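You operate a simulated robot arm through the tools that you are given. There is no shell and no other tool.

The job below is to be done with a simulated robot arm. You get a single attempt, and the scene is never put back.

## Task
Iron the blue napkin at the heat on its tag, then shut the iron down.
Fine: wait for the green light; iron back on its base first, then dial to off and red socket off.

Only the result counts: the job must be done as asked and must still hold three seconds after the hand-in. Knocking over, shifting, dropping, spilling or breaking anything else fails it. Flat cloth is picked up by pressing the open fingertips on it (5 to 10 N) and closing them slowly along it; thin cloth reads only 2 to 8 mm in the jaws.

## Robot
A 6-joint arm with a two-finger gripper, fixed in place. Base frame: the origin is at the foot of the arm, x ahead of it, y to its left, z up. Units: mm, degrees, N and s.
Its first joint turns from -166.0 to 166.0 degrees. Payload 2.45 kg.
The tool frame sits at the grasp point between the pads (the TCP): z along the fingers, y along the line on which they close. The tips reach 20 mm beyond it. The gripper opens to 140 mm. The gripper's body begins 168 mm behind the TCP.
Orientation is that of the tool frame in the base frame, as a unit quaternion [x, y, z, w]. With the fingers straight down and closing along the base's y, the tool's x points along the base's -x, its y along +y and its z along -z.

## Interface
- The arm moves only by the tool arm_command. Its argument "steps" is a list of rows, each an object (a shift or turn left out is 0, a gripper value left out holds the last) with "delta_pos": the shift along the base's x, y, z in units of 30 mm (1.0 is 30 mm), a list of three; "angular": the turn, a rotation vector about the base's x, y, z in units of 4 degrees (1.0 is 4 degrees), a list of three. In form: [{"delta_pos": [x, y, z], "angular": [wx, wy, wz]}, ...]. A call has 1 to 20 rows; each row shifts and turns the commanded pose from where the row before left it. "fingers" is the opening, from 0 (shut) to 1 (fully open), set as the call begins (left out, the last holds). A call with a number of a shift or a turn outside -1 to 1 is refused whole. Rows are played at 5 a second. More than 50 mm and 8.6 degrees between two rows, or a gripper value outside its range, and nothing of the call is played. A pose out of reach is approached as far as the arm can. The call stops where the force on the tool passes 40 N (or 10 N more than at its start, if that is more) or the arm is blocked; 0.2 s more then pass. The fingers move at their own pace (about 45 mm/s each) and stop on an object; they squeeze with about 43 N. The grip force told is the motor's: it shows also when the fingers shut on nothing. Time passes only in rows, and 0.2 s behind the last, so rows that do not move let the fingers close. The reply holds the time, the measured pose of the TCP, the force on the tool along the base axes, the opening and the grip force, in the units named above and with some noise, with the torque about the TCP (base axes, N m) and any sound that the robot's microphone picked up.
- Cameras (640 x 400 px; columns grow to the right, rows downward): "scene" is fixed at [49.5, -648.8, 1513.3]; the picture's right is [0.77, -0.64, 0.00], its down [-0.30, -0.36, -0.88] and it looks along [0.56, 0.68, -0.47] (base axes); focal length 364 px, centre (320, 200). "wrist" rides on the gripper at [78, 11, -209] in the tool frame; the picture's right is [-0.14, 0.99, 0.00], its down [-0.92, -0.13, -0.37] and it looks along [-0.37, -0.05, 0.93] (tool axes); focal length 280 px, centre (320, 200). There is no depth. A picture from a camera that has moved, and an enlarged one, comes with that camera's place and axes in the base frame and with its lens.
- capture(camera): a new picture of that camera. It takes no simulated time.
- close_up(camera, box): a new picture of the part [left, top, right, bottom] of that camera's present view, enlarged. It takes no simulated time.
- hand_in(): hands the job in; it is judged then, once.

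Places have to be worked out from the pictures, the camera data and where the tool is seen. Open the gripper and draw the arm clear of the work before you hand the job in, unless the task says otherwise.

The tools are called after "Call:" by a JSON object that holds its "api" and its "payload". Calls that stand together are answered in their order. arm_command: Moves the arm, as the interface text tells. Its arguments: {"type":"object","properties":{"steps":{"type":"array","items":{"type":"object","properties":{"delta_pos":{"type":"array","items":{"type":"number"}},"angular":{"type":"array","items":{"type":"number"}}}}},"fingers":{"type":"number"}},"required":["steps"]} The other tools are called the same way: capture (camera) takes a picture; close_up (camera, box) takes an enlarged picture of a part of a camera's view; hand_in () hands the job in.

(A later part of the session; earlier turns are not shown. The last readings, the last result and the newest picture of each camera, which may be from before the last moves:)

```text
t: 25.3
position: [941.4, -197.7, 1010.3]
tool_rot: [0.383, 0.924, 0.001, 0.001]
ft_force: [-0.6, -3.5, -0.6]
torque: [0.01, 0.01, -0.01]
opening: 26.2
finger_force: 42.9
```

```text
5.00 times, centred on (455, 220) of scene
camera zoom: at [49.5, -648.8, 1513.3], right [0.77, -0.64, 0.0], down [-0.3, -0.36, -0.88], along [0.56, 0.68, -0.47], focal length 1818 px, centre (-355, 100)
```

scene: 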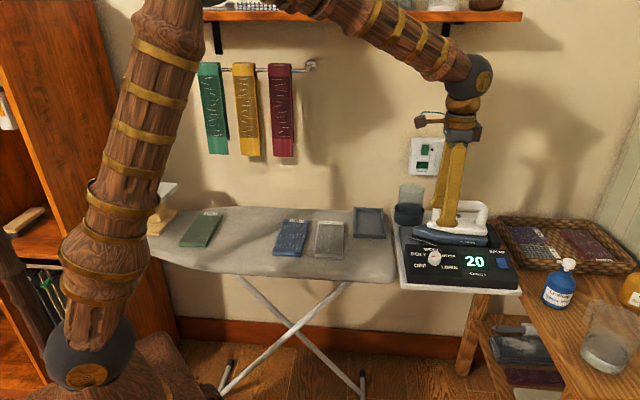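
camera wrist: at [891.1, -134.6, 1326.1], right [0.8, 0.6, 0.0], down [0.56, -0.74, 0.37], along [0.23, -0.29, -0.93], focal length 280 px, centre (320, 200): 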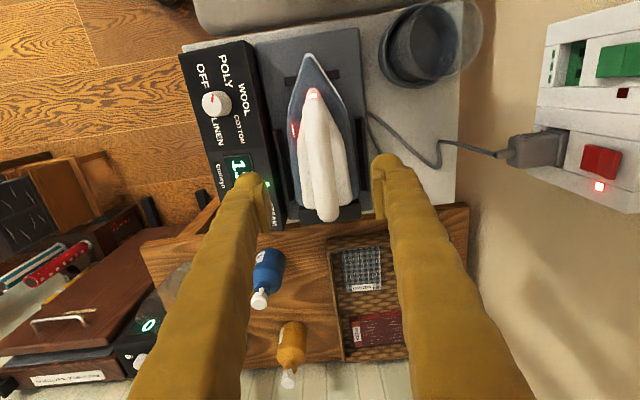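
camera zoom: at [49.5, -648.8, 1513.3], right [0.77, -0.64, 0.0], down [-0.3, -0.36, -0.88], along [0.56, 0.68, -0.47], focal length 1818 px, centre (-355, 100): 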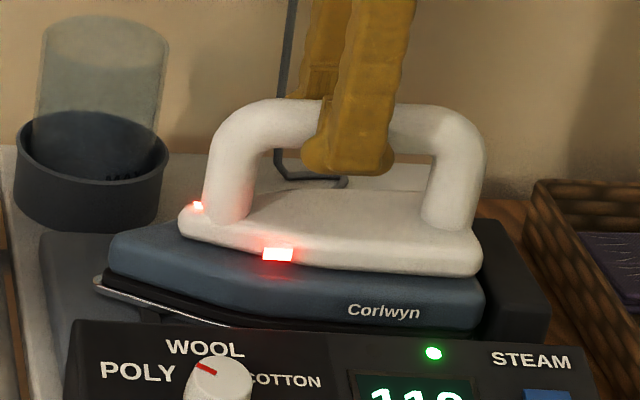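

Held at 26 mm with 43 N. Docked TCP pose recorded: (941.2, -197.5, 1010.1). I lift gently and check weight and tilt.

Call:
{"api": "arm_command", "payload": {"steps": [{"delta_pos": [0, 0, 0.2]}, {"delta_pos": [0, 0, 0.3]}, {"delta_pos": [0, 0, 0.5]}, {"delta_pos": [0, 0, 0.5]}, {}]}}

Call:
{"api": "close_up", "payload": {"camera": "scene", "box": [395, 160, 525, 270]}}

Call:
{"api": "close_up", "payload": {"camera": "wrist", "box": [220, 60, 420, 260]}}

```text
t: 26.5
position: [939.9, -196.4, 1056.4]
tool_rot: [0.382, 0.924, 0.001, 0.001]
ft_force: [0.0, -0.5, -0.1]
torque: [0.0, -0.02, 0.0]
opening: 6.9
finger_force: 0.0
```

```text
3.64 times, centred on (460, 215) of scene
camera zoom: at [49.5, -648.8, 1513.3], right [0.77, -0.64, 0.0], down [-0.3, -0.36, -0.88], along [0.56, 0.68, -0.47], focal length 1322 px, centre (-189, 146)
```

zoom: 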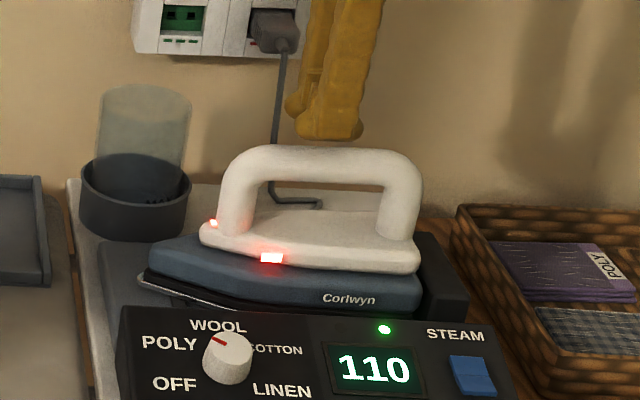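

```text
2.00 times, centred on (320, 160) of wrist
camera zoom: at [891.7, -132.4, 1265.8], right [0.8, 0.6, 0.0], down [0.56, -0.74, 0.37], along [0.23, -0.29, -0.93], focal length 561 px, centre (320, 280)
```

zoom: 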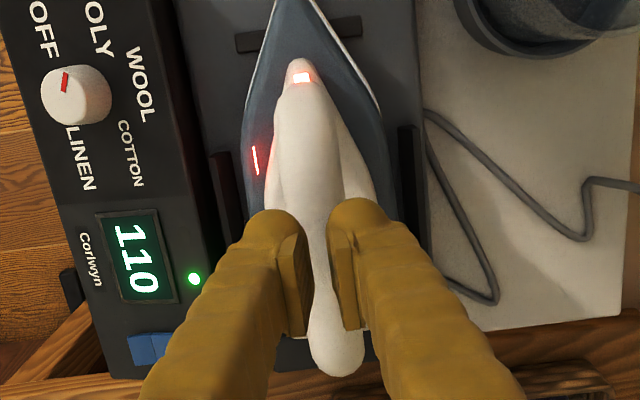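

The fingers slipped off the bar during the lift (opening 6.9), so the iron stayed put. I check that it hasn't moved and then regrip a bit lower, lifting in small steps while watching the force.

Call:
{"api": "close_up", "payload": {"camera": "scene", "box": [405, 180, 505, 260]}}

Call:
{"api": "arm_command", "payload": {"steps": [{}, {}, {}], "fingers": 0.5}}

Call:
{"api": "capture", "payload": {"camera": "wrist"}}

```text
5.00 times, centred on (455, 220) of scene
camera zoom: at [49.5, -648.8, 1513.3], right [0.77, -0.64, 0.0], down [-0.3, -0.36, -0.88], along [0.56, 0.68, -0.47], focal length 1818 px, centre (-355, 100)
```

zoom: 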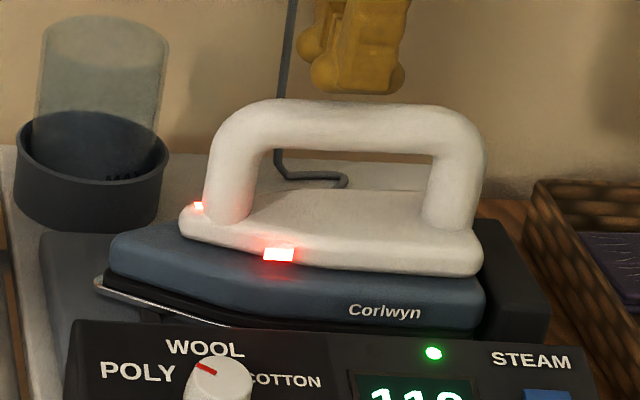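

```text
t: 27.3
position: [940.5, -196.5, 1055.0]
tool_rot: [0.383, 0.924, 0.0, 0.001]
ft_force: [-0.4, -0.8, -0.4]
torque: [-0.01, 0.0, 0.02]
opening: 69.9
finger_force: 0.1
```

```text
taken
camera wrist: at [891.7, -132.5, 1265.5], right [0.8, 0.6, 0.0], down [0.56, -0.74, 0.37], along [0.23, -0.29, -0.93], focal length 280 px, centre (320, 200)
```

wrist: 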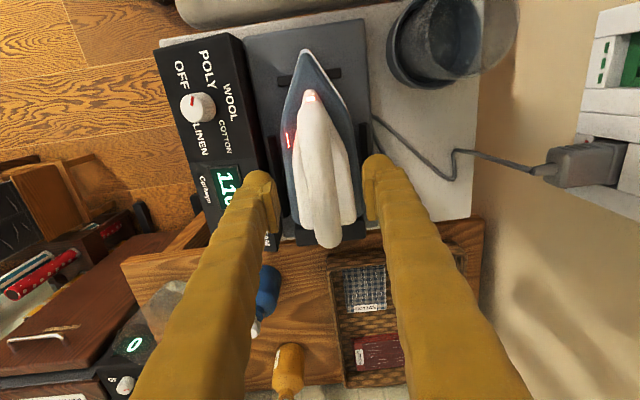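

The iron is unmoved. I regrip with the TCP about 5 mm below the bar's axis (z≈1002).

Call:
{"api": "arm_command", "payload": {"steps": [{"delta_pos": [0, 0, -0.6]}, {"delta_pos": [0, 0, -0.6]}, {"delta_pos": [0, 0, -0.567]}, {}], "fingers": 0.5}}

Call:
{"api": "arm_command", "payload": {"steps": [{}, {}, {}, {}, {}], "fingers": 0}}

Call:
{"api": "arm_command", "payload": {"steps": [{"delta_pos": [0, 0, 0.1]}, {}]}}

Call:
{"api": "close_up", "payload": {"camera": "scene", "box": [405, 180, 505, 260]}}

```text
t: 28.3
position: [941.2, -196.8, 1003.1]
tool_rot: [0.383, 0.924, 0.0, 0.001]
ft_force: [-0.1, 0.3, 0.2]
torque: [0.02, 0.0, -0.01]
opening: 70.0
finger_force: 0.2
```

```text
t: 29.5
position: [941.1, -195.7, 1002.5]
tool_rot: [0.383, 0.924, 0.0, 0.001]
ft_force: [-2.5, -1.0, -0.3]
torque: [-0.01, -0.03, 0.09]
opening: 24.7
finger_force: 43.3
```

```text
t: 30.1
position: [938.6, -196.0, 1004.3]
tool_rot: [0.383, 0.924, 0.001, 0.001]
ft_force: [-0.9, 0.5, -10.4]
torque: [0.02, 0.01, -0.01]
opening: 24.8
finger_force: 42.7
```

```text
5.00 times, centred on (455, 220) of scene
camera zoom: at [49.5, -648.8, 1513.3], right [0.77, -0.64, 0.0], down [-0.3, -0.36, -0.88], along [0.56, 0.68, -0.47], focal length 1818 px, centre (-355, 100)
```

zoom: 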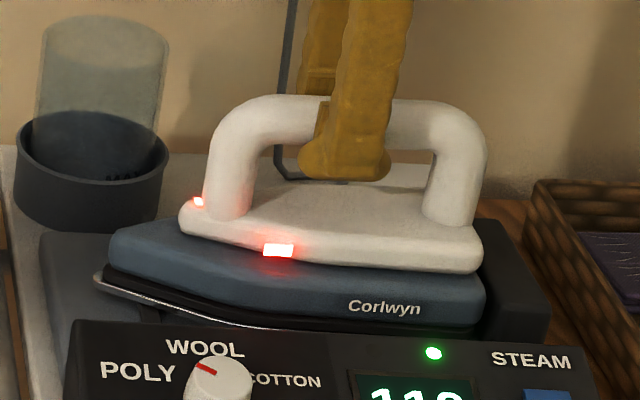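

The tool now carries 10.4 N and the nose has come up a few mm. I continue lifting in small steps.

Call:
{"api": "arm_command", "payload": {"steps": [{"delta_pos": [0, 0, 0.1]}, {"delta_pos": [0, 0, 0.1]}, {}]}}

Call:
{"api": "close_up", "payload": {"camera": "scene", "box": [405, 180, 505, 260]}}

```text
t: 30.9
position: [940.1, -195.0, 1010.9]
tool_rot: [0.383, 0.924, 0.0, 0.002]
ft_force: [0.1, 0.7, -10.0]
torque: [0.01, 0.05, 0.0]
opening: 25.0
finger_force: 43.3
```

```text
5.00 times, centred on (455, 220) of scene
camera zoom: at [49.5, -648.8, 1513.3], right [0.77, -0.64, 0.0], down [-0.3, -0.36, -0.88], along [0.56, 0.68, -0.47], focal length 1818 px, centre (-355, 100)
```

zoom: 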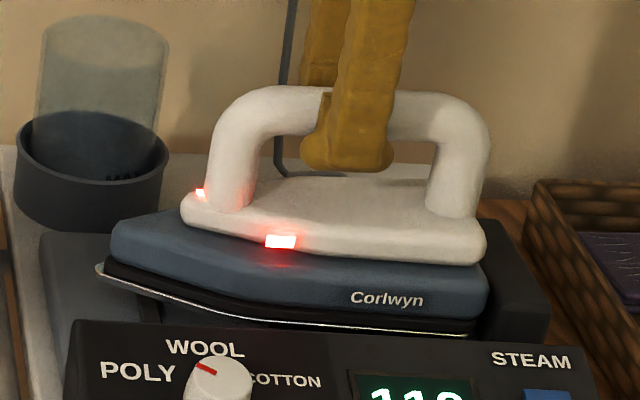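

The iron is clear of its base and level, weight about 10 N, with no slip visible. I raise it another 60 mm gradually.

Call:
{"api": "arm_command", "payload": {"steps": [{"delta_pos": [0, 0, 0.2]}, {"delta_pos": [0, 0, 0.25]}, {"delta_pos": [0, 0, 0.3]}, {"delta_pos": [0, 0, 0.35]}, {"delta_pos": [0, 0, 0.35]}, {"delta_pos": [0, 0, 0.3]}, {"delta_pos": [0, 0, 0.2]}, {}]}}

Call:
{"api": "close_up", "payload": {"camera": "scene", "box": [395, 130, 515, 260]}}

Call:
{"api": "capture", "payload": {"camera": "wrist"}}

```text
t: 32.7
position: [941.2, -197.4, 1070.8]
tool_rot: [0.383, 0.924, 0.001, 0.001]
ft_force: [-0.2, -0.3, -10.6]
torque: [0.03, 0.04, -0.02]
opening: 25.0
finger_force: 43.0
```

```text
3.08 times, centred on (455, 195) of scene
camera zoom: at [49.5, -648.8, 1513.3], right [0.77, -0.64, 0.0], down [-0.3, -0.36, -0.88], along [0.56, 0.68, -0.47], focal length 1119 px, centre (-95, 215)
```

zoom: 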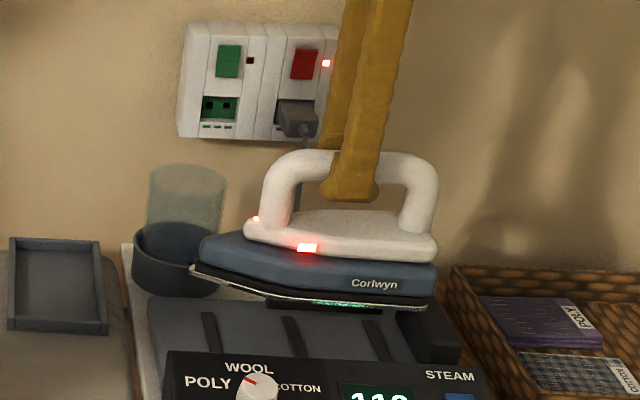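

```text
taken
camera wrist: at [892.7, -132.9, 1279.7], right [0.8, 0.6, 0.0], down [0.56, -0.74, 0.37], along [0.22, -0.29, -0.93], focal length 280 px, centre (320, 200)
```

wrist: 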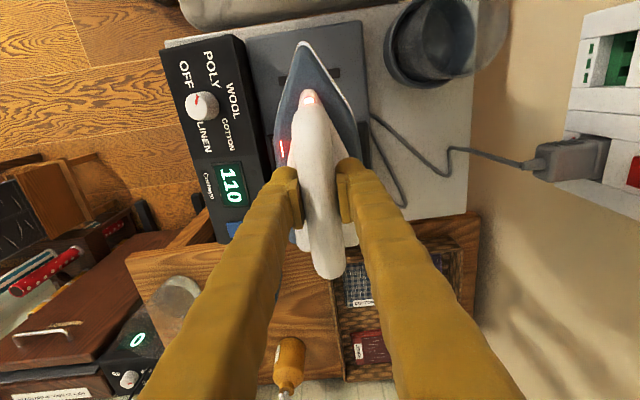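

The iron hangs level and steady with the sole about 117 mm below the TCP. I carry it, ramping the speed, to hover above the blue napkin with its heel just short of the grey cloth.

Call:
{"api": "arm_command", "payload": {"steps": [{"delta_pos": [-0.2197, 0.218, 0.2]}, {"delta_pos": [-0.4394, 0.4361, 0.2]}, {"delta_pos": [-0.7323, 0.7268, 0]}, {"delta_pos": [-0.7323, 0.7268, 0]}, {"delta_pos": [-0.7323, 0.7268, 0]}, {"delta_pos": [-0.7323, 0.7268, 0]}, {"delta_pos": [-0.7323, 0.7268, 0]}, {"delta_pos": [-0.7323, 0.7268, 0]}, {"delta_pos": [-0.7323, 0.7268, 0]}, {"delta_pos": [-0.7323, 0.7268, 0]}, {"delta_pos": [-0.7323, 0.7268, 0]}, {"delta_pos": [-0.7323, 0.7268, 0]}, {"delta_pos": [-0.7323, 0.7268, 0]}, {"delta_pos": [-0.7323, 0.7268, 0]}, {"delta_pos": [-0.7323, 0.7268, 0]}, {"delta_pos": [-0.7323, 0.7268, 0]}, {"delta_pos": [-0.7323, 0.7268, 0]}, {"delta_pos": [-0.4394, 0.4361, 0]}, {"delta_pos": [-0.2197, 0.218, 0]}, {}]}}

Call:
{"api": "close_up", "payload": {"camera": "scene", "box": [210, 150, 390, 280]}}

Call:
{"api": "capture", "payload": {"camera": "wrist"}}

Call:
{"api": "close_up", "payload": {"camera": "scene", "box": [395, 190, 525, 300]}}

```text
t: 36.9
position: [571.3, 169.8, 1082.4]
tool_rot: [0.382, 0.924, 0.001, 0.001]
ft_force: [0.0, 0.4, -9.9]
torque: [0.01, 0.03, 0.01]
opening: 25.0
finger_force: 42.8
```

```text
3.08 times, centred on (300, 215) of scene
camera zoom: at [49.5, -648.8, 1513.3], right [0.77, -0.64, 0.0], down [-0.3, -0.36, -0.88], along [0.56, 0.68, -0.47], focal length 1119 px, centre (382, 154)
```

zoom: 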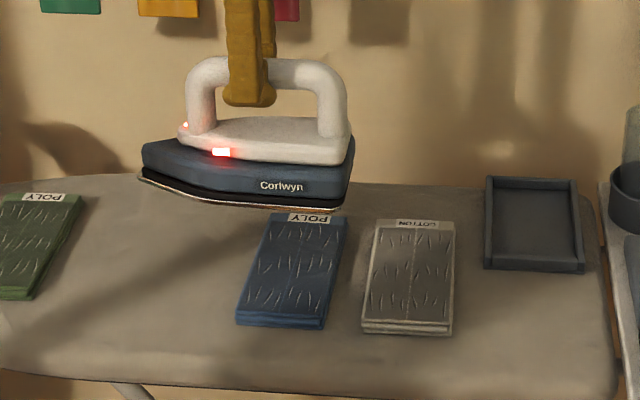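

```text
taken
camera wrist: at [522.6, 233.3, 1290.6], right [0.8, 0.6, 0.0], down [0.56, -0.74, 0.37], along [0.23, -0.29, -0.93], focal length 280 px, centre (320, 200)
```

wrist: 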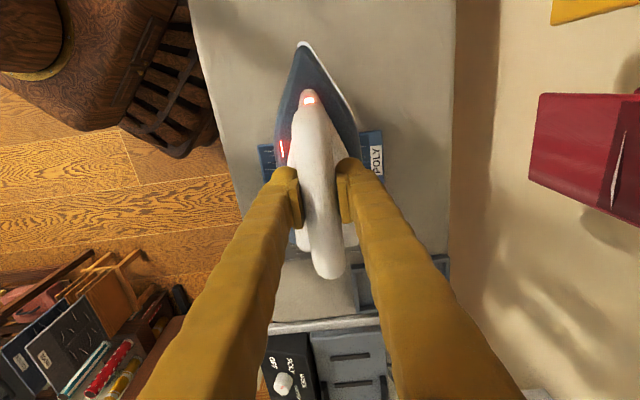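

```text
3.64 times, centred on (460, 245) of scene
camera zoom: at [49.5, -648.8, 1513.3], right [0.77, -0.64, 0.0], down [-0.3, -0.36, -0.88], along [0.56, 0.68, -0.47], focal length 1322 px, centre (-189, 36)
```

zoom: 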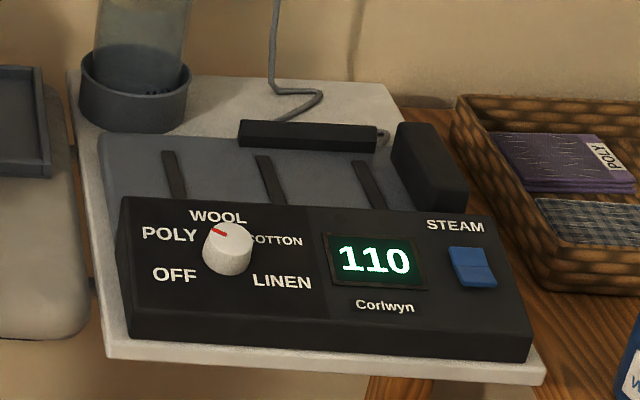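

The heel is at s≈375 (napkin edge 354–358, grey starts 388), and the sole is about 114.5 mm below the TCP, so contact is expected near TCP z≈990. I lower to about 995 first.

Call:
{"api": "arm_command", "payload": {"steps": [{"delta_pos": [0, 0, -0.6]}, {"delta_pos": [0, 0, -0.8]}, {"delta_pos": [0, 0, -0.8]}, {"delta_pos": [0, 0, -0.5]}, {"delta_pos": [0, 0, -0.2]}, {}]}}

Call:
{"api": "close_up", "payload": {"camera": "scene", "box": [230, 170, 370, 270]}}

```text
t: 38.3
position: [571.1, 170.6, 994.2]
tool_rot: [0.382, 0.924, 0.001, 0.001]
ft_force: [0.6, 0.2, -10.6]
torque: [0.01, 0.03, -0.02]
opening: 24.7
finger_force: 42.9
```

```text
4.00 times, centred on (300, 220) of scene
camera zoom: at [49.5, -648.8, 1513.3], right [0.77, -0.64, 0.0], down [-0.3, -0.36, -0.88], along [0.56, 0.68, -0.47], focal length 1454 px, centre (400, 120)
```

zoom: 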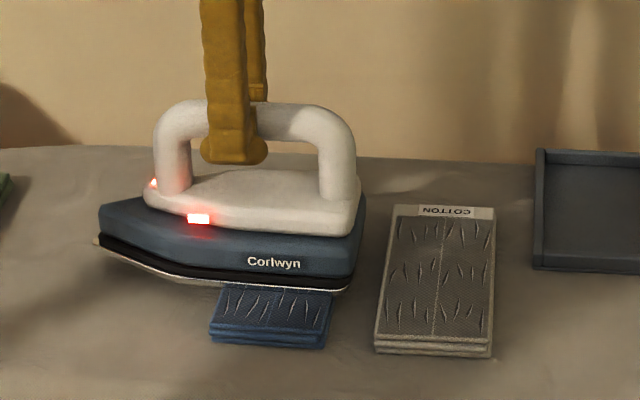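

No contact yet (−10.6 N is the iron's weight). I lower in small steps.

Call:
{"api": "arm_command", "payload": {"steps": [{"delta_pos": [0, 0, -0.07]}, {"delta_pos": [0, 0, -0.05]}, {}]}}

Call:
{"api": "arm_command", "payload": {"steps": [{"delta_pos": [0, 0, -0.05]}, {}]}}

```text
t: 39.1
position: [570.9, 170.4, 992.6]
tool_rot: [0.381, 0.924, 0.001, 0.002]
ft_force: [-3.1, 0.3, 19.3]
torque: [-0.7, -0.65, -0.1]
opening: 24.8
finger_force: 43.4
```

```text
t: 39.5
position: [571.2, 170.5, 991.5]
tool_rot: [0.382, 0.924, 0.001, 0.003]
ft_force: [-4.9, -1.4, 13.2]
torque: [0.23, 0.17, -0.06]
opening: 24.7
finger_force: 43.1
stopped in row 2: the force on the tool passed its limit at 41 N (the readings are from after the stop); the commanded pose is now the measured one
```

The sole is on the napkin (contact ~23 N, a bit firm). I ease up slightly and sweep toward the near end of the napkin.

Call:
{"api": "arm_command", "payload": {"steps": [{"delta_pos": [0, 0, 0.025]}, {"delta_pos": [-0.1, -0.1, 0]}, {"delta_pos": [-0.16, -0.16, 0]}, {"delta_pos": [-0.16, -0.16, 0]}, {"delta_pos": [-0.16, -0.16, 0]}]}}

Call:
{"api": "close_up", "payload": {"camera": "scene", "box": [230, 170, 370, 270]}}

```text
t: 40.7
position: [553.3, 153.1, 992.2]
tool_rot: [0.383, 0.924, 0.001, 0.001]
ft_force: [3.4, 3.3, 7.5]
torque: [-0.16, 0.07, 0.09]
opening: 25.1
finger_force: 42.3
```

```text
4.00 times, centred on (300, 220) of scene
camera zoom: at [49.5, -648.8, 1513.3], right [0.77, -0.64, 0.0], down [-0.3, -0.36, -0.88], along [0.56, 0.68, -0.47], focal length 1454 px, centre (400, 120)
```

zoom: 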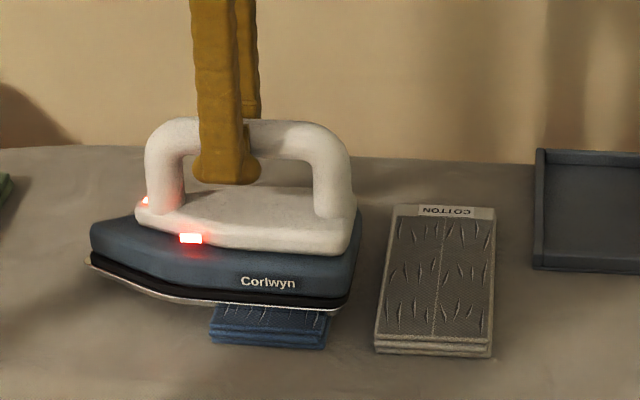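

The sweep is smooth, the napkin stays put, contact ~18 N. I continue to the near end.

Call:
{"api": "arm_command", "payload": {"steps": [{"delta_pos": [-0.16, -0.16, 0.005]}, {"delta_pos": [-0.16, -0.16, 0.005]}, {"delta_pos": [-0.16, -0.16, 0]}, {"delta_pos": [-0.16, -0.16, 0]}, {"delta_pos": [-0.16, -0.16, 0]}, {}]}}

Call:
{"api": "close_up", "payload": {"camera": "scene", "box": [230, 170, 370, 270]}}

```text
t: 42.1
position: [526.0, 129.6, 992.4]
tool_rot: [0.383, 0.924, 0.001, 0.002]
ft_force: [-0.1, 0.3, -10.4]
torque: [0.03, 0.03, 0.01]
opening: 25.0
finger_force: 42.8
```

```text
4.00 times, centred on (300, 220) of scene
camera zoom: at [49.5, -648.8, 1513.3], right [0.77, -0.64, 0.0], down [-0.3, -0.36, -0.88], along [0.56, 0.68, -0.47], focal length 1454 px, centre (400, 120)
```

zoom: 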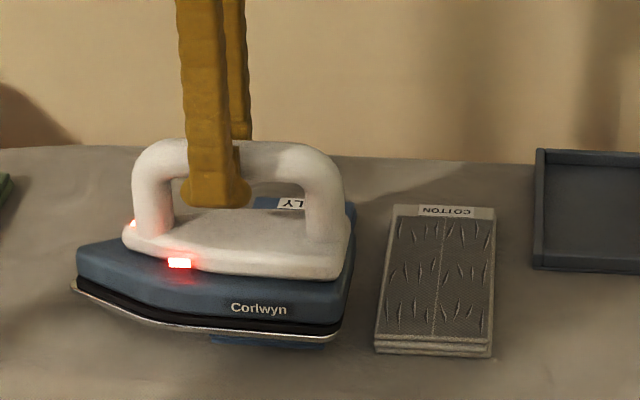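

Contact was lost at the near end (−10.4 N again), so I lower slightly until the sole presses again.

Call:
{"api": "arm_command", "payload": {"steps": [{"delta_pos": [0, 0, -0.03]}, {"delta_pos": [0, 0, -0.02]}, {}]}}

```text
t: 42.9
position: [529.2, 129.5, 991.2]
tool_rot: [0.383, 0.924, 0.003, 0.002]
ft_force: [-1.7, 2.6, 11.2]
torque: [0.2, 0.26, 0.01]
opening: 24.7
finger_force: 42.9
```

Good contact again. Now I sweep the whole length toward the far end at a steady ~34 mm/s.

Call:
{"api": "arm_command", "payload": {"steps": [{"delta_pos": [0.08, 0.08, 0.005]}, {"delta_pos": [0.16, 0.16, 0.005]}, {"delta_pos": [0.16, 0.16, 0.005]}, {"delta_pos": [0.16, 0.16, 0]}, {"delta_pos": [0.16, 0.16, 0]}, {"delta_pos": [0.16, 0.16, 0]}, {"delta_pos": [0.16, 0.16, 0]}, {"delta_pos": [0.16, 0.16, 0]}, {"delta_pos": [0.16, 0.16, 0]}]}}

Call:
{"api": "close_up", "payload": {"camera": "scene", "box": [230, 170, 370, 270]}}

```text
t: 44.9
position: [570.5, 171.8, 991.8]
tool_rot: [0.382, 0.924, 0.002, 0.003]
ft_force: [-9.6, -9.3, 30.1]
torque: [-0.23, -0.35, -0.28]
opening: 24.8
finger_force: 43.2
```

```text
4.00 times, centred on (300, 220) of scene
camera zoom: at [49.5, -648.8, 1513.3], right [0.77, -0.64, 0.0], down [-0.3, -0.36, -0.88], along [0.56, 0.68, -0.47], focal length 1454 px, centre (400, 120)
```

zoom: 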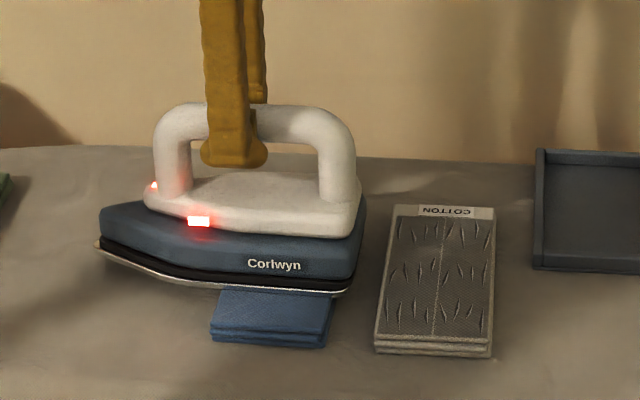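

The near part of the napkin is now smooth. The push has risen to 30 N, so I ease up a little and continue to the far end.

Call:
{"api": "arm_command", "payload": {"steps": [{"delta_pos": [0.05, 0.05, 0.025]}, {"delta_pos": [0.16, 0.16, 0.005]}, {"delta_pos": [0.16, 0.16, 0]}, {"delta_pos": [0.16, 0.16, 0]}, {"delta_pos": [0.16, 0.16, 0]}]}}

Call:
{"api": "close_up", "payload": {"camera": "scene", "box": [230, 170, 370, 270]}}

```text
t: 45.5
position: [575.5, 175.3, 993.2]
tool_rot: [0.381, 0.925, 0.002, 0.003]
ft_force: [-5.4, -2.1, 10.3]
torque: [0.35, -0.1, -0.02]
opening: 25.2
finger_force: 42.8
stopped in row 3: the force on the tool passed its limit at 45 N (the readings are from after the stop); the commanded pose is now the measured one
```

```text
4.00 times, centred on (300, 220) of scene
camera zoom: at [49.5, -648.8, 1513.3], right [0.77, -0.64, 0.0], down [-0.3, -0.36, -0.88], along [0.56, 0.68, -0.47], focal length 1454 px, centre (400, 120)
```

zoom: 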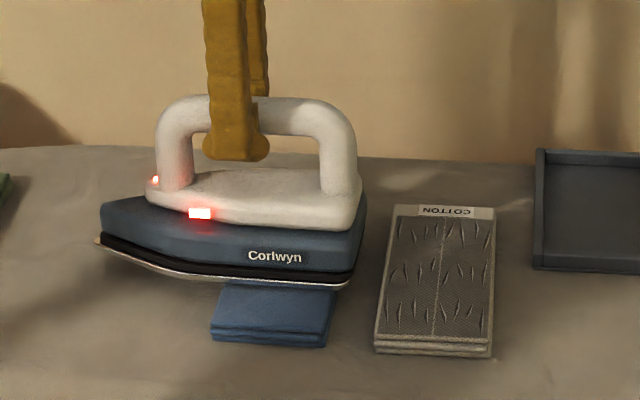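

The force tripped the limit again; the napkin is slightly higher toward the far end. I continue with a gentle rise per row.

Call:
{"api": "arm_command", "payload": {"steps": [{"delta_pos": [0.0, 0.0, 0.02]}, {"delta_pos": [0.1, 0.1, 0.01]}, {"delta_pos": [0.14, 0.14, 0.005]}, {"delta_pos": [0.14, 0.14, 0.005]}]}}

Call:
{"api": "close_up", "payload": {"camera": "scene", "box": [230, 170, 370, 270]}}

```text
t: 46.5
position: [588.0, 186.6, 993.7]
tool_rot: [0.382, 0.924, 0.001, 0.002]
ft_force: [-2.7, -2.6, 0.3]
torque: [0.07, 0.01, 0.0]
opening: 24.7
finger_force: 42.9
```

```text
4.00 times, centred on (300, 220) of scene
camera zoom: at [49.5, -648.8, 1513.3], right [0.77, -0.64, 0.0], down [-0.3, -0.36, -0.88], along [0.56, 0.68, -0.47], focal length 1454 px, centre (400, 120)
```

zoom: 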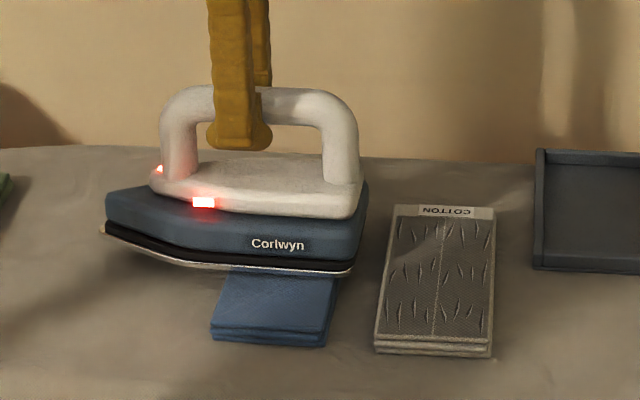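

Contact is ~11 N and the cloth is smooth behind the iron. I continue to the far end.

Call:
{"api": "arm_command", "payload": {"steps": [{"delta_pos": [0.14, 0.14, 0]}, {"delta_pos": [0.14, 0.14, 0.003]}, {"delta_pos": [0.14, 0.14, 0]}, {"delta_pos": [0.14, 0.14, 0.003]}]}}

Call:
{"api": "close_up", "payload": {"camera": "scene", "box": [230, 170, 370, 270]}}

```text
t: 47.5
position: [603.3, 203.7, 993.5]
tool_rot: [0.383, 0.924, 0.002, 0.003]
ft_force: [-2.0, -3.1, 2.5]
torque: [0.02, 0.0, -0.03]
opening: 24.7
finger_force: 42.6
```

```text
4.00 times, centred on (300, 220) of scene
camera zoom: at [49.5, -648.8, 1513.3], right [0.77, -0.64, 0.0], down [-0.3, -0.36, -0.88], along [0.56, 0.68, -0.47], focal length 1454 px, centre (400, 120)
```

zoom: 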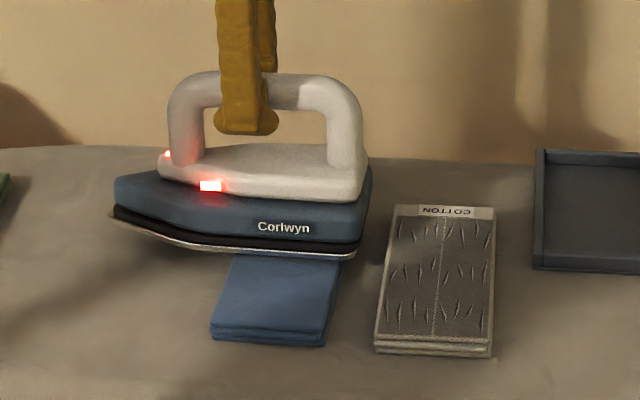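

Smooth so far; a few more rows reach past the tag end of the napkin.

Call:
{"api": "arm_command", "payload": {"steps": [{"delta_pos": [0.14, 0.14, 0]}, {"delta_pos": [0.14, 0.14, 0.0]}, {"delta_pos": [0.14, 0.14, 0]}, {"delta_pos": [0.07, 0.07, 0]}]}}

Call:
{"api": "close_up", "payload": {"camera": "scene", "box": [230, 170, 370, 270]}}

Call:
{"api": "capture", "payload": {"camera": "wrist"}}

```text
t: 48.5
position: [618.5, 219.0, 993.8]
tool_rot: [0.383, 0.924, 0.001, 0.003]
ft_force: [0.5, -0.2, -10.9]
torque: [0.06, -0.05, 0.01]
opening: 25.1
finger_force: 42.8
```

```text
4.00 times, centred on (300, 220) of scene
camera zoom: at [49.5, -648.8, 1513.3], right [0.77, -0.64, 0.0], down [-0.3, -0.36, -0.88], along [0.56, 0.68, -0.47], focal length 1454 px, centre (400, 120)
```

zoom: 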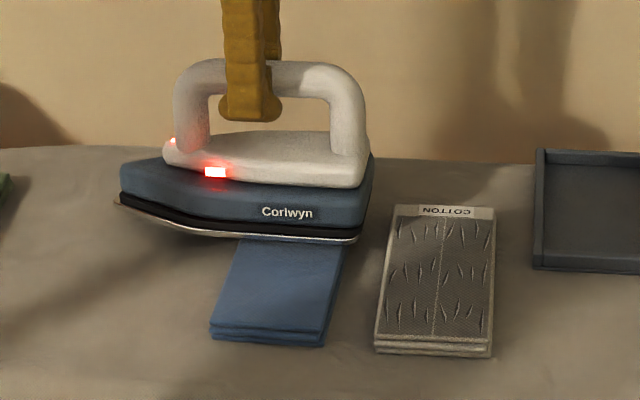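

```text
taken
camera wrist: at [569.8, 283.0, 1203.3], right [0.8, 0.6, 0.01], down [0.56, -0.74, 0.37], along [0.23, -0.29, -0.93], focal length 280 px, centre (320, 200)
```

wrist: 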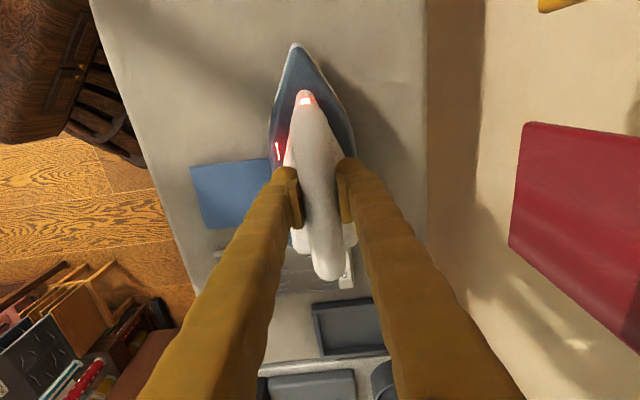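

At the far end contact was lost again (−10.9 N). I press down a little here, then sweep back a bit.

Call:
{"api": "arm_command", "payload": {"steps": [{"delta_pos": [0, 0, -0.03]}, {"delta_pos": [0, 0, -0.015]}, {}]}}

```text
t: 49.3
position: [618.5, 219.7, 992.2]
tool_rot: [0.383, 0.924, 0.001, 0.003]
ft_force: [-0.1, 0.5, -2.7]
torque: [0.27, -0.02, 0.04]
opening: 24.8
finger_force: 42.9
```

Light contact (8 N). I sweep back toward the middle with slightly more pressure.

Call:
{"api": "arm_command", "payload": {"steps": [{"delta_pos": [-0.05, -0.05, -0.015]}, {"delta_pos": [-0.12, -0.12, 0]}, {"delta_pos": [-0.12, -0.12, 0.005]}, {"delta_pos": [-0.12, -0.12, 0.005]}, {"delta_pos": [-0.12, -0.12, 0.005]}]}}

Call:
{"api": "close_up", "payload": {"camera": "scene", "box": [230, 170, 370, 270]}}

```text
t: 50.5
position: [601.9, 203.1, 992.0]
tool_rot: [0.382, 0.924, 0.003, 0.002]
ft_force: [-0.6, 1.0, -6.6]
torque: [0.24, -0.12, 0.02]
opening: 24.9
finger_force: 42.8
```

```text
4.00 times, centred on (300, 220) of scene
camera zoom: at [49.5, -648.8, 1513.3], right [0.77, -0.64, 0.0], down [-0.3, -0.36, -0.88], along [0.56, 0.68, -0.47], focal length 1454 px, centre (400, 120)
```

zoom: 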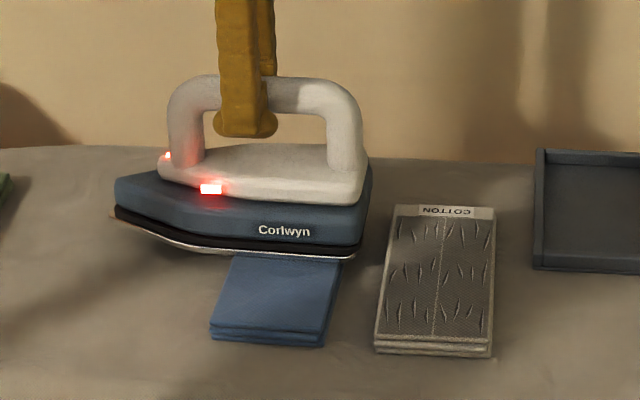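

I lift the iron to inspect the whole napkin.

Call:
{"api": "arm_command", "payload": {"steps": [{"delta_pos": [0, 0, 0.3]}, {"delta_pos": [0, 0, 0.7]}, {"delta_pos": [0, 0, 0.8]}, {"delta_pos": [0, 0, 0.8]}, {"delta_pos": [0, 0, 0.4]}]}}

Call:
{"api": "close_up", "payload": {"camera": "scene", "box": [230, 170, 370, 270]}}

Call:
{"api": "close_up", "payload": {"camera": "scene", "box": [270, 205, 350, 265]}}

Call:
{"api": "close_up", "payload": {"camera": "scene", "box": [405, 235, 525, 300]}}

```text
t: 51.7
position: [602.7, 202.2, 1082.3]
tool_rot: [0.383, 0.924, 0.002, 0.002]
ft_force: [-0.2, -0.4, -10.7]
torque: [0.05, 0.0, 0.0]
opening: 24.9
finger_force: 43.6
```

```text
4.00 times, centred on (300, 220) of scene
camera zoom: at [49.5, -648.8, 1513.3], right [0.77, -0.64, 0.0], down [-0.3, -0.36, -0.88], along [0.56, 0.68, -0.47], focal length 1454 px, centre (400, 120)
```

zoom: 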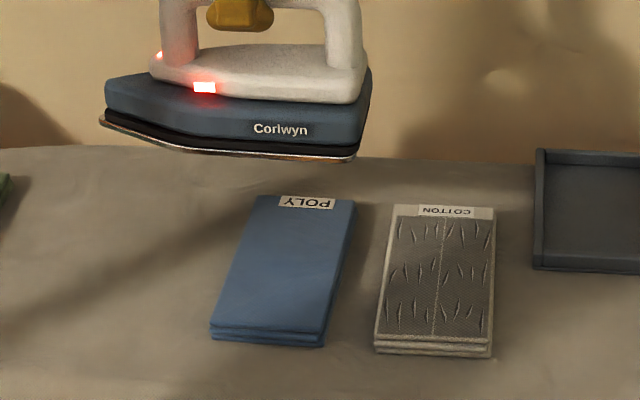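

```text
6.67 times, centred on (310, 235) of scene
camera zoom: at [49.5, -648.8, 1513.3], right [0.77, -0.64, 0.0], down [-0.3, -0.36, -0.88], along [0.56, 0.68, -0.47], focal length 2424 px, centre (387, -33)
```

zoom: 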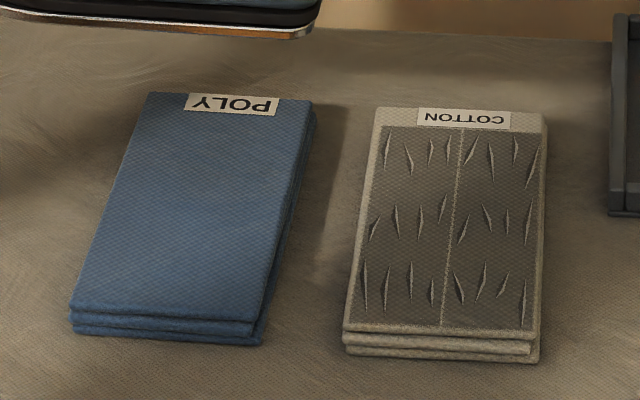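

```text
5.33 times, centred on (465, 268) of scene
camera zoom: at [49.5, -648.8, 1513.3], right [0.77, -0.64, 0.0], down [-0.3, -0.36, -0.88], along [0.56, 0.68, -0.47], focal length 1939 px, centre (-453, -160)
```

zoom: 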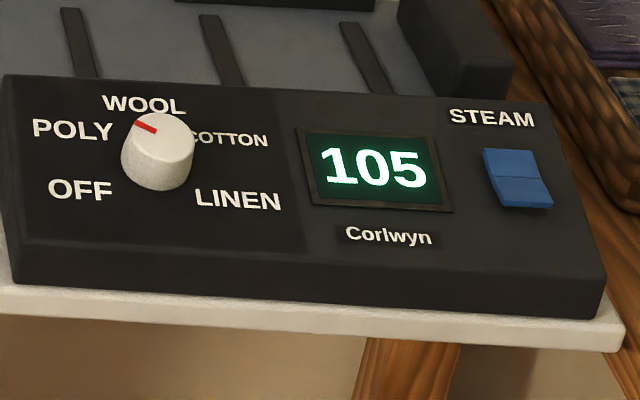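

The napkin is completely smooth, unscorched and in place; the display reads 105. Before returning I check the iron's attitude in the grip from the wrist camera.

Call:
{"api": "capture", "payload": {"camera": "wrist"}}

Call:
{"api": "close_up", "payload": {"camera": "wrist", "box": [220, 20, 420, 220]}}

Call:
{"api": "close_up", "payload": {"camera": "scene", "box": [240, 130, 340, 220]}}

```text
taken
camera wrist: at [554.2, 265.9, 1291.1], right [0.8, 0.6, 0.01], down [0.56, -0.74, 0.37], along [0.23, -0.29, -0.93], focal length 280 px, centre (320, 200)
```

wrist: 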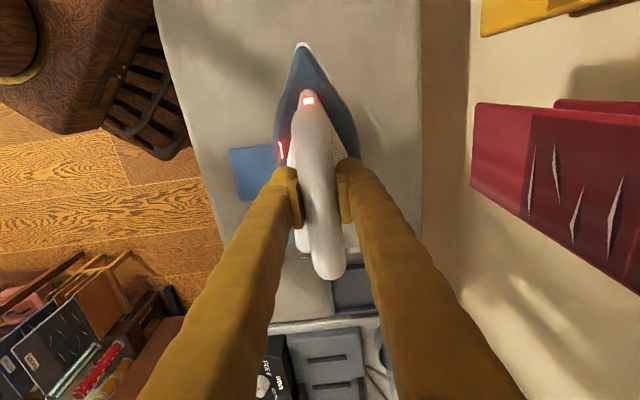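

```text
2.00 times, centred on (320, 120) of wrist
camera zoom: at [554.2, 265.9, 1291.1], right [0.8, 0.6, 0.01], down [0.56, -0.74, 0.37], along [0.23, -0.29, -0.93], focal length 561 px, centre (320, 360)
```

zoom: 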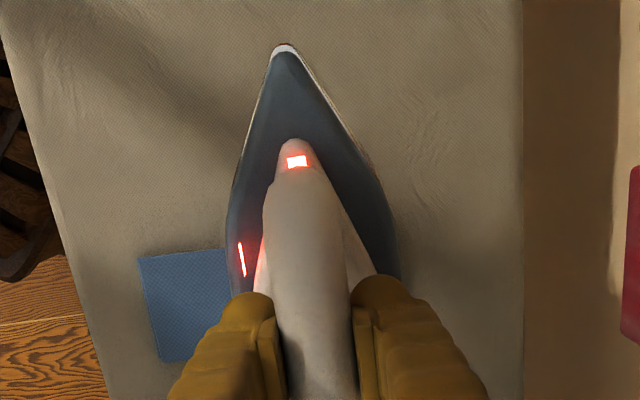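

```text
4.44 times, centred on (290, 175) of scene
camera zoom: at [49.5, -648.8, 1513.3], right [0.77, -0.64, 0.0], down [-0.3, -0.36, -0.88], along [0.56, 0.68, -0.47], focal length 1616 px, centre (453, 311)
```

zoom: 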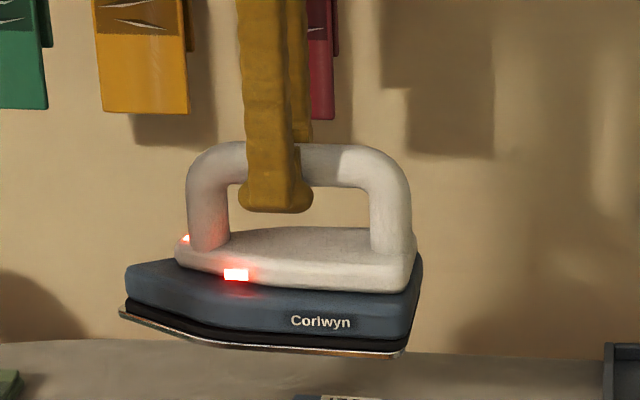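

The iron's attitude in the grip is unchanged. I carry it back above its base at the same height (dock TCP ≈ (940.5, -196.4, 1003)).

Call:
{"api": "arm_command", "payload": {"steps": [{"delta_pos": [0.0306, -0.436, 0]}, {"delta_pos": [0.2639, -0.6693, 0]}, {"delta_pos": [0.575, -0.9804, 0]}, {"delta_pos": [0.575, -0.9804, 0]}, {"delta_pos": [0.575, -0.9804, 0]}, {"delta_pos": [0.7777, -0.7777, 0]}, {"delta_pos": [0.7777, -0.7777, 0]}, {"delta_pos": [0.7777, -0.7777, 0]}, {"delta_pos": [0.7777, -0.7777, 0]}, {"delta_pos": [0.7777, -0.7777, 0]}, {"delta_pos": [0.7777, -0.7777, 0]}, {"delta_pos": [0.7777, -0.7777, 0]}, {"delta_pos": [0.7777, -0.7777, 0]}, {"delta_pos": [0.7777, -0.7777, 0]}, {"delta_pos": [0.7777, -0.7777, 0]}, {"delta_pos": [0.7777, -0.7777, 0]}, {"delta_pos": [0.4666, -0.4666, 0]}, {"delta_pos": [0.2333, -0.2333, 0]}, {}]}}

Call:
{"api": "arm_command", "payload": {"steps": [{}]}}

Call:
{"api": "arm_command", "payload": {"steps": [{}]}}

Call:
{"api": "capture", "payload": {"camera": "wrist"}}

Call:
{"api": "close_up", "payload": {"camera": "scene", "box": [395, 130, 515, 260]}}

```text
t: 55.7
position: [939.9, -195.5, 1082.2]
tool_rot: [0.383, 0.924, 0.002, 0.002]
ft_force: [-0.3, 0.5, -10.8]
torque: [0.05, 0.0, 0.0]
opening: 24.8
finger_force: 42.7
```

```text
t: 56.1
position: [939.6, -195.9, 1081.6]
tool_rot: [0.382, 0.924, 0.002, 0.002]
ft_force: [-0.3, -0.2, -10.5]
torque: [0.05, 0.02, -0.01]
opening: 25.2
finger_force: 43.1
```

```text
t: 56.5
position: [940.8, -195.2, 1082.7]
tool_rot: [0.383, 0.924, 0.002, 0.002]
ft_force: [-0.9, -0.7, -10.4]
torque: [0.02, -0.01, -0.01]
opening: 25.2
finger_force: 43.3
```

```text
taken
camera wrist: at [891.5, -132.2, 1292.6], right [0.8, 0.6, 0.01], down [0.56, -0.74, 0.37], along [0.23, -0.29, -0.93], focal length 280 px, centre (320, 200)
```

wrist: 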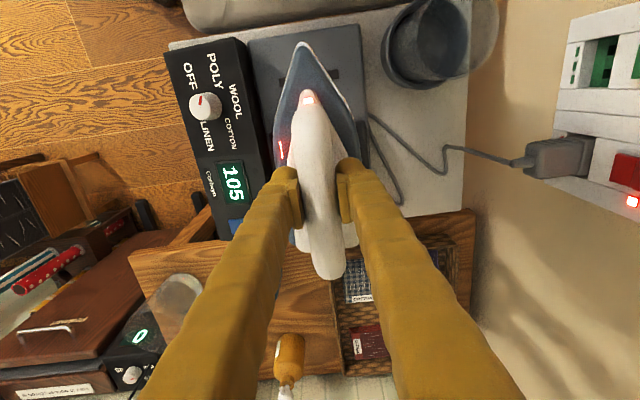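

```text
3.08 times, centred on (455, 195) of scene
camera zoom: at [49.5, -648.8, 1513.3], right [0.77, -0.64, 0.0], down [-0.3, -0.36, -0.88], along [0.56, 0.68, -0.47], focal length 1119 px, centre (-95, 215)
```

zoom: 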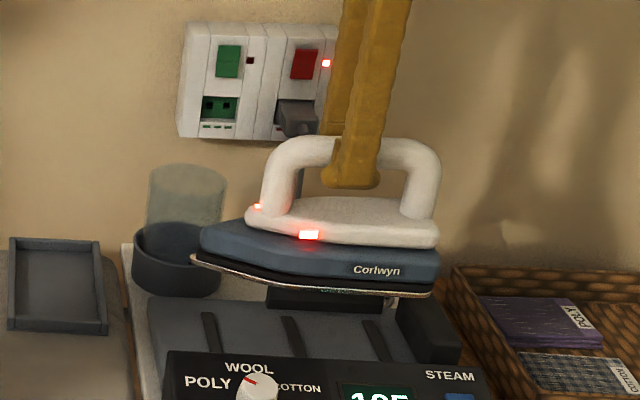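

Measured position is within 1 mm of the dock. I make that small correction and descend to just above the resting height.

Call:
{"api": "arm_command", "payload": {"steps": [{"delta_pos": [0.013, -0.03, -0.4]}, {"delta_pos": [0, 0, -0.7]}, {"delta_pos": [0, 0, -0.7]}, {"delta_pos": [0, 0, -0.4]}, {"delta_pos": [0, 0, -0.2]}, {}]}}

Call:
{"api": "close_up", "payload": {"camera": "scene", "box": [405, 180, 505, 260]}}

Call:
{"api": "capture", "payload": {"camera": "wrist"}}

```text
t: 57.9
position: [941.7, -196.3, 1010.8]
tool_rot: [0.383, 0.924, 0.002, 0.002]
ft_force: [-0.9, -0.8, -10.2]
torque: [0.05, 0.03, 0.0]
opening: 25.0
finger_force: 42.7
```

```text
5.00 times, centred on (455, 220) of scene
camera zoom: at [49.5, -648.8, 1513.3], right [0.77, -0.64, 0.0], down [-0.3, -0.36, -0.88], along [0.56, 0.68, -0.47], focal length 1818 px, centre (-355, 100)
```

zoom: 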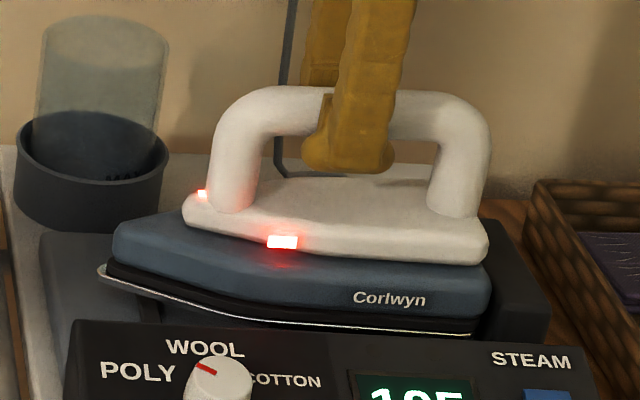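

```text
taken
camera wrist: at [892.4, -133.1, 1219.9], right [0.8, 0.6, 0.01], down [0.56, -0.74, 0.37], along [0.23, -0.29, -0.93], focal length 280 px, centre (320, 200)
```

wrist: 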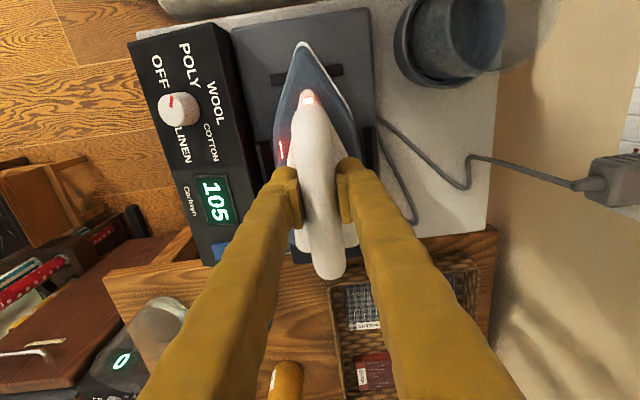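

Versus the lift-off image the iron is ~1 mm further along +s; I correct that and lower gently onto the rest.

Call:
{"api": "arm_command", "payload": {"steps": [{"delta_pos": [-0.024, 0.024, -0.1]}, {"delta_pos": [0, 0, -0.07]}, {"delta_pos": [0, 0, -0.04]}, {}]}}

Call:
{"api": "close_up", "payload": {"camera": "scene", "box": [405, 180, 505, 260]}}

```text
t: 58.9
position: [939.4, -195.5, 1005.0]
tool_rot: [0.383, 0.924, 0.003, 0.002]
ft_force: [-0.1, -0.2, -9.9]
torque: [0.01, 0.02, -0.04]
opening: 25.1
finger_force: 42.7
```

```text
5.00 times, centred on (455, 220) of scene
camera zoom: at [49.5, -648.8, 1513.3], right [0.77, -0.64, 0.0], down [-0.3, -0.36, -0.88], along [0.56, 0.68, -0.47], focal length 1818 px, centre (-355, 100)
```

zoom: 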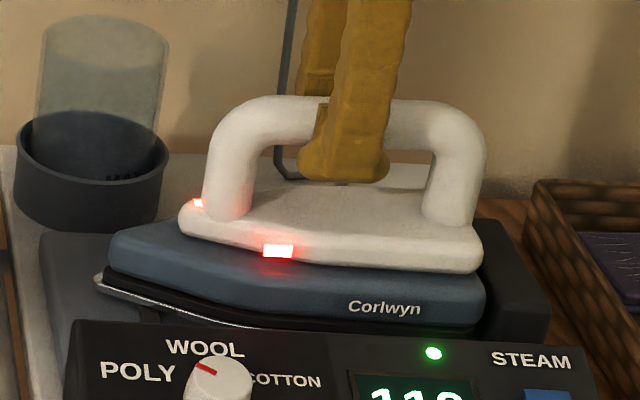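

The base already recognises the iron (green lamp on), about 2 mm left to settle. I lower the rest and watch the force.

Call:
{"api": "arm_command", "payload": {"steps": [{"delta_pos": [0, 0, -0.035]}, {"delta_pos": [0, 0, -0.03]}, {}]}}

Call:
{"api": "close_up", "payload": {"camera": "scene", "box": [405, 180, 505, 260]}}

```text
t: 59.7
position: [939.7, -195.9, 1002.0]
tool_rot: [0.384, 0.923, 0.001, 0.002]
ft_force: [-1.8, 2.2, 1.7]
torque: [1.12, 0.8, -0.01]
opening: 24.7
finger_force: 42.9
```

```text
5.00 times, centred on (455, 220) of scene
camera zoom: at [49.5, -648.8, 1513.3], right [0.77, -0.64, 0.0], down [-0.3, -0.36, -0.88], along [0.56, 0.68, -0.47], focal length 1818 px, centre (-355, 100)
```

zoom: 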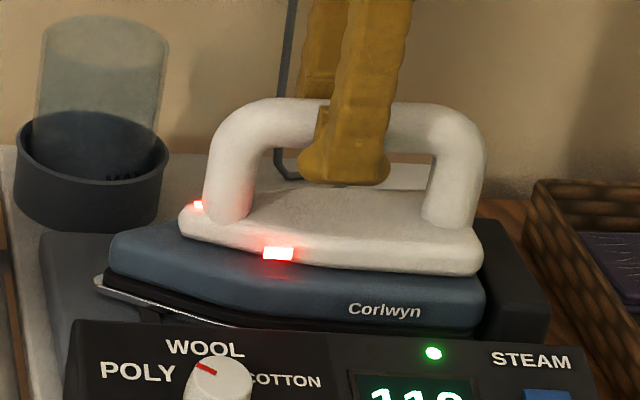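

Pixel positions match the original docked pose within half a millimeter. I release the handle.

Call:
{"api": "arm_command", "payload": {"steps": [{"delta_pos": [0, 0, -0.02]}, {}]}}

Call:
{"api": "arm_command", "payload": {"steps": [{}, {}, {}], "fingers": 0.5}}

Call:
{"api": "close_up", "payload": {"camera": "scene", "box": [405, 180, 505, 260]}}

Call:
{"api": "capture", "payload": {"camera": "wrist"}}

```text
t: 60.3
position: [940.2, -196.4, 1001.6]
tool_rot: [0.383, 0.924, 0.002, 0.003]
ft_force: [-5.8, -0.8, 6.5]
torque: [-0.01, 0.03, 0.06]
opening: 24.6
finger_force: 42.8
```

```text
t: 61.1
position: [941.9, -196.2, 1001.9]
tool_rot: [0.383, 0.924, 0.002, 0.003]
ft_force: [0.2, -0.1, 0.2]
torque: [-0.01, 0.0, 0.03]
opening: 69.8
finger_force: 0.1
```

```text
5.00 times, centred on (455, 220) of scene
camera zoom: at [49.5, -648.8, 1513.3], right [0.77, -0.64, 0.0], down [-0.3, -0.36, -0.88], along [0.56, 0.68, -0.47], focal length 1818 px, centre (-355, 100)
```

zoom: 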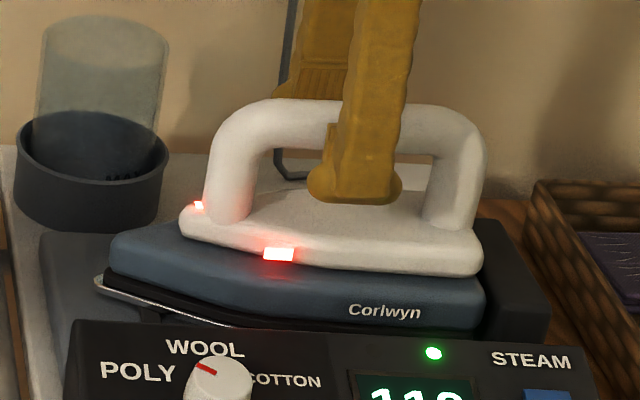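

```text
taken
camera wrist: at [892.2, -132.7, 1211.0], right [0.8, 0.6, 0.01], down [0.56, -0.74, 0.37], along [0.23, -0.29, -0.93], focal length 280 px, centre (320, 200)
```

wrist: 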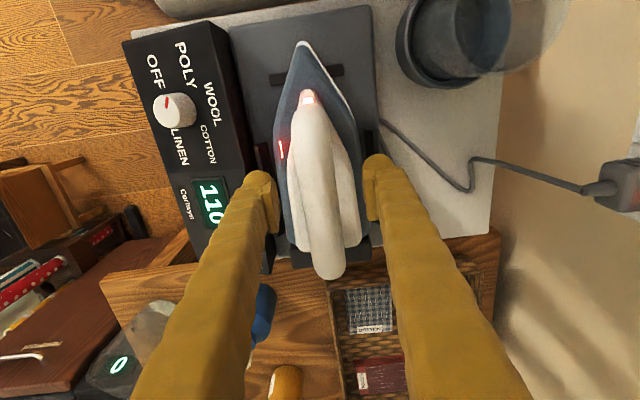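

The iron is back on its base with the green lamp lit. I rise straight up, then move over to the knob, narrowing the fingers and tilting the tool to the panel's normal.

Call:
{"api": "arm_command", "payload": {"steps": [{"delta_pos": [0, 0, 0.5]}, {"delta_pos": [0, 0, 0.8]}, {"delta_pos": [0, 0, 0.8]}, {"delta_pos": [0, 0, 0.8]}, {"delta_pos": [0, 0, 0.7]}], "fingers": 0.5}}

Call:
{"api": "arm_command", "payload": {"steps": [{"delta_pos": [-0.845, -0.318, 0]}, {"delta_pos": [-0.845, -0.318, 0]}, {"delta_pos": [-0.845, -0.318, 0]}, {"delta_pos": [-0.845, -0.318, 0]}, {"delta_pos": [-0.845, -0.318, 0]}, {"delta_pos": [-0.845, -0.318, 0]}, {"delta_pos": [-0.845, -0.318, 0]}, {"delta_pos": [0, 0, -0.567], "angular": [0.636, -0.636, 0]}, {"delta_pos": [0, 0, -0.567], "angular": [0.636, -0.636, 0]}, {"delta_pos": [0, 0, -0.567], "angular": [0.636, -0.636, 0]}, {"delta_pos": [0, 0, -0.567], "angular": [0.636, -0.636, 0]}, {"delta_pos": [0, 0, -0.567], "angular": [0.636, -0.636, 0]}, {}], "fingers": 0.42}}

Call:
{"api": "capture", "payload": {"camera": "wrist"}}

Call:
{"api": "close_up", "payload": {"camera": "scene", "box": [395, 190, 525, 300]}}

```text
t: 62.3
position: [941.1, -197.8, 1111.1]
tool_rot: [0.383, 0.924, 0.001, 0.002]
ft_force: [-0.2, 0.3, 0.3]
torque: [0.01, 0.03, -0.02]
opening: 69.8
finger_force: 0.0
```

```text
t: 65.1
position: [763.1, -262.7, 1024.5]
tool_rot: [0.378, 0.912, 0.146, 0.062]
ft_force: [-0.2, -0.2, -0.6]
torque: [-0.01, 0.02, -0.01]
opening: 58.8
finger_force: 0.1
```

```text
taken
camera wrist: at [668.9, -244.8, 1226.6], right [0.76, 0.57, 0.31], down [0.48, -0.82, 0.31], along [0.43, -0.09, -0.9], focal length 280 px, centre (320, 200)
```

wrist: 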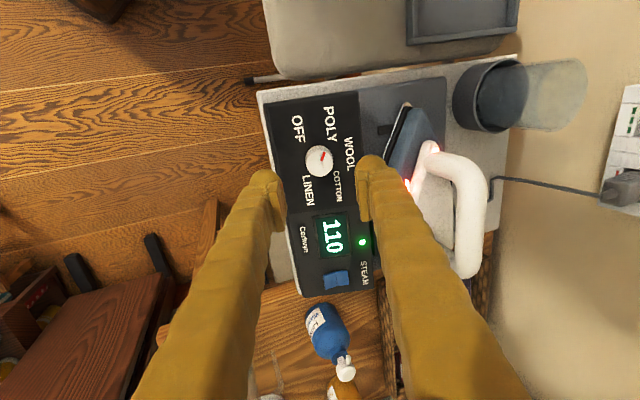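

```text
3.64 times, centred on (460, 245) of scene
camera zoom: at [49.5, -648.8, 1513.3], right [0.77, -0.64, 0.0], down [-0.3, -0.36, -0.88], along [0.56, 0.68, -0.47], focal length 1322 px, centre (-189, 36)
```

zoom: 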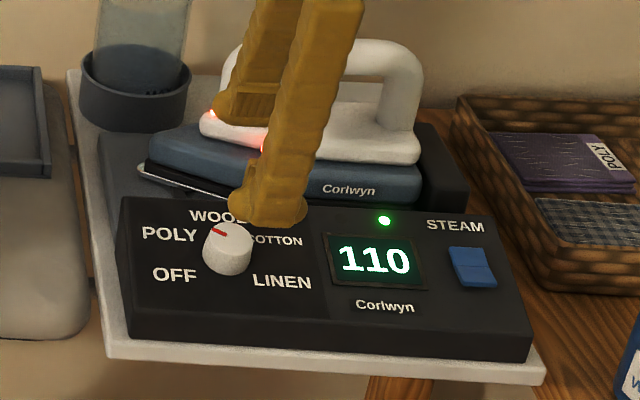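

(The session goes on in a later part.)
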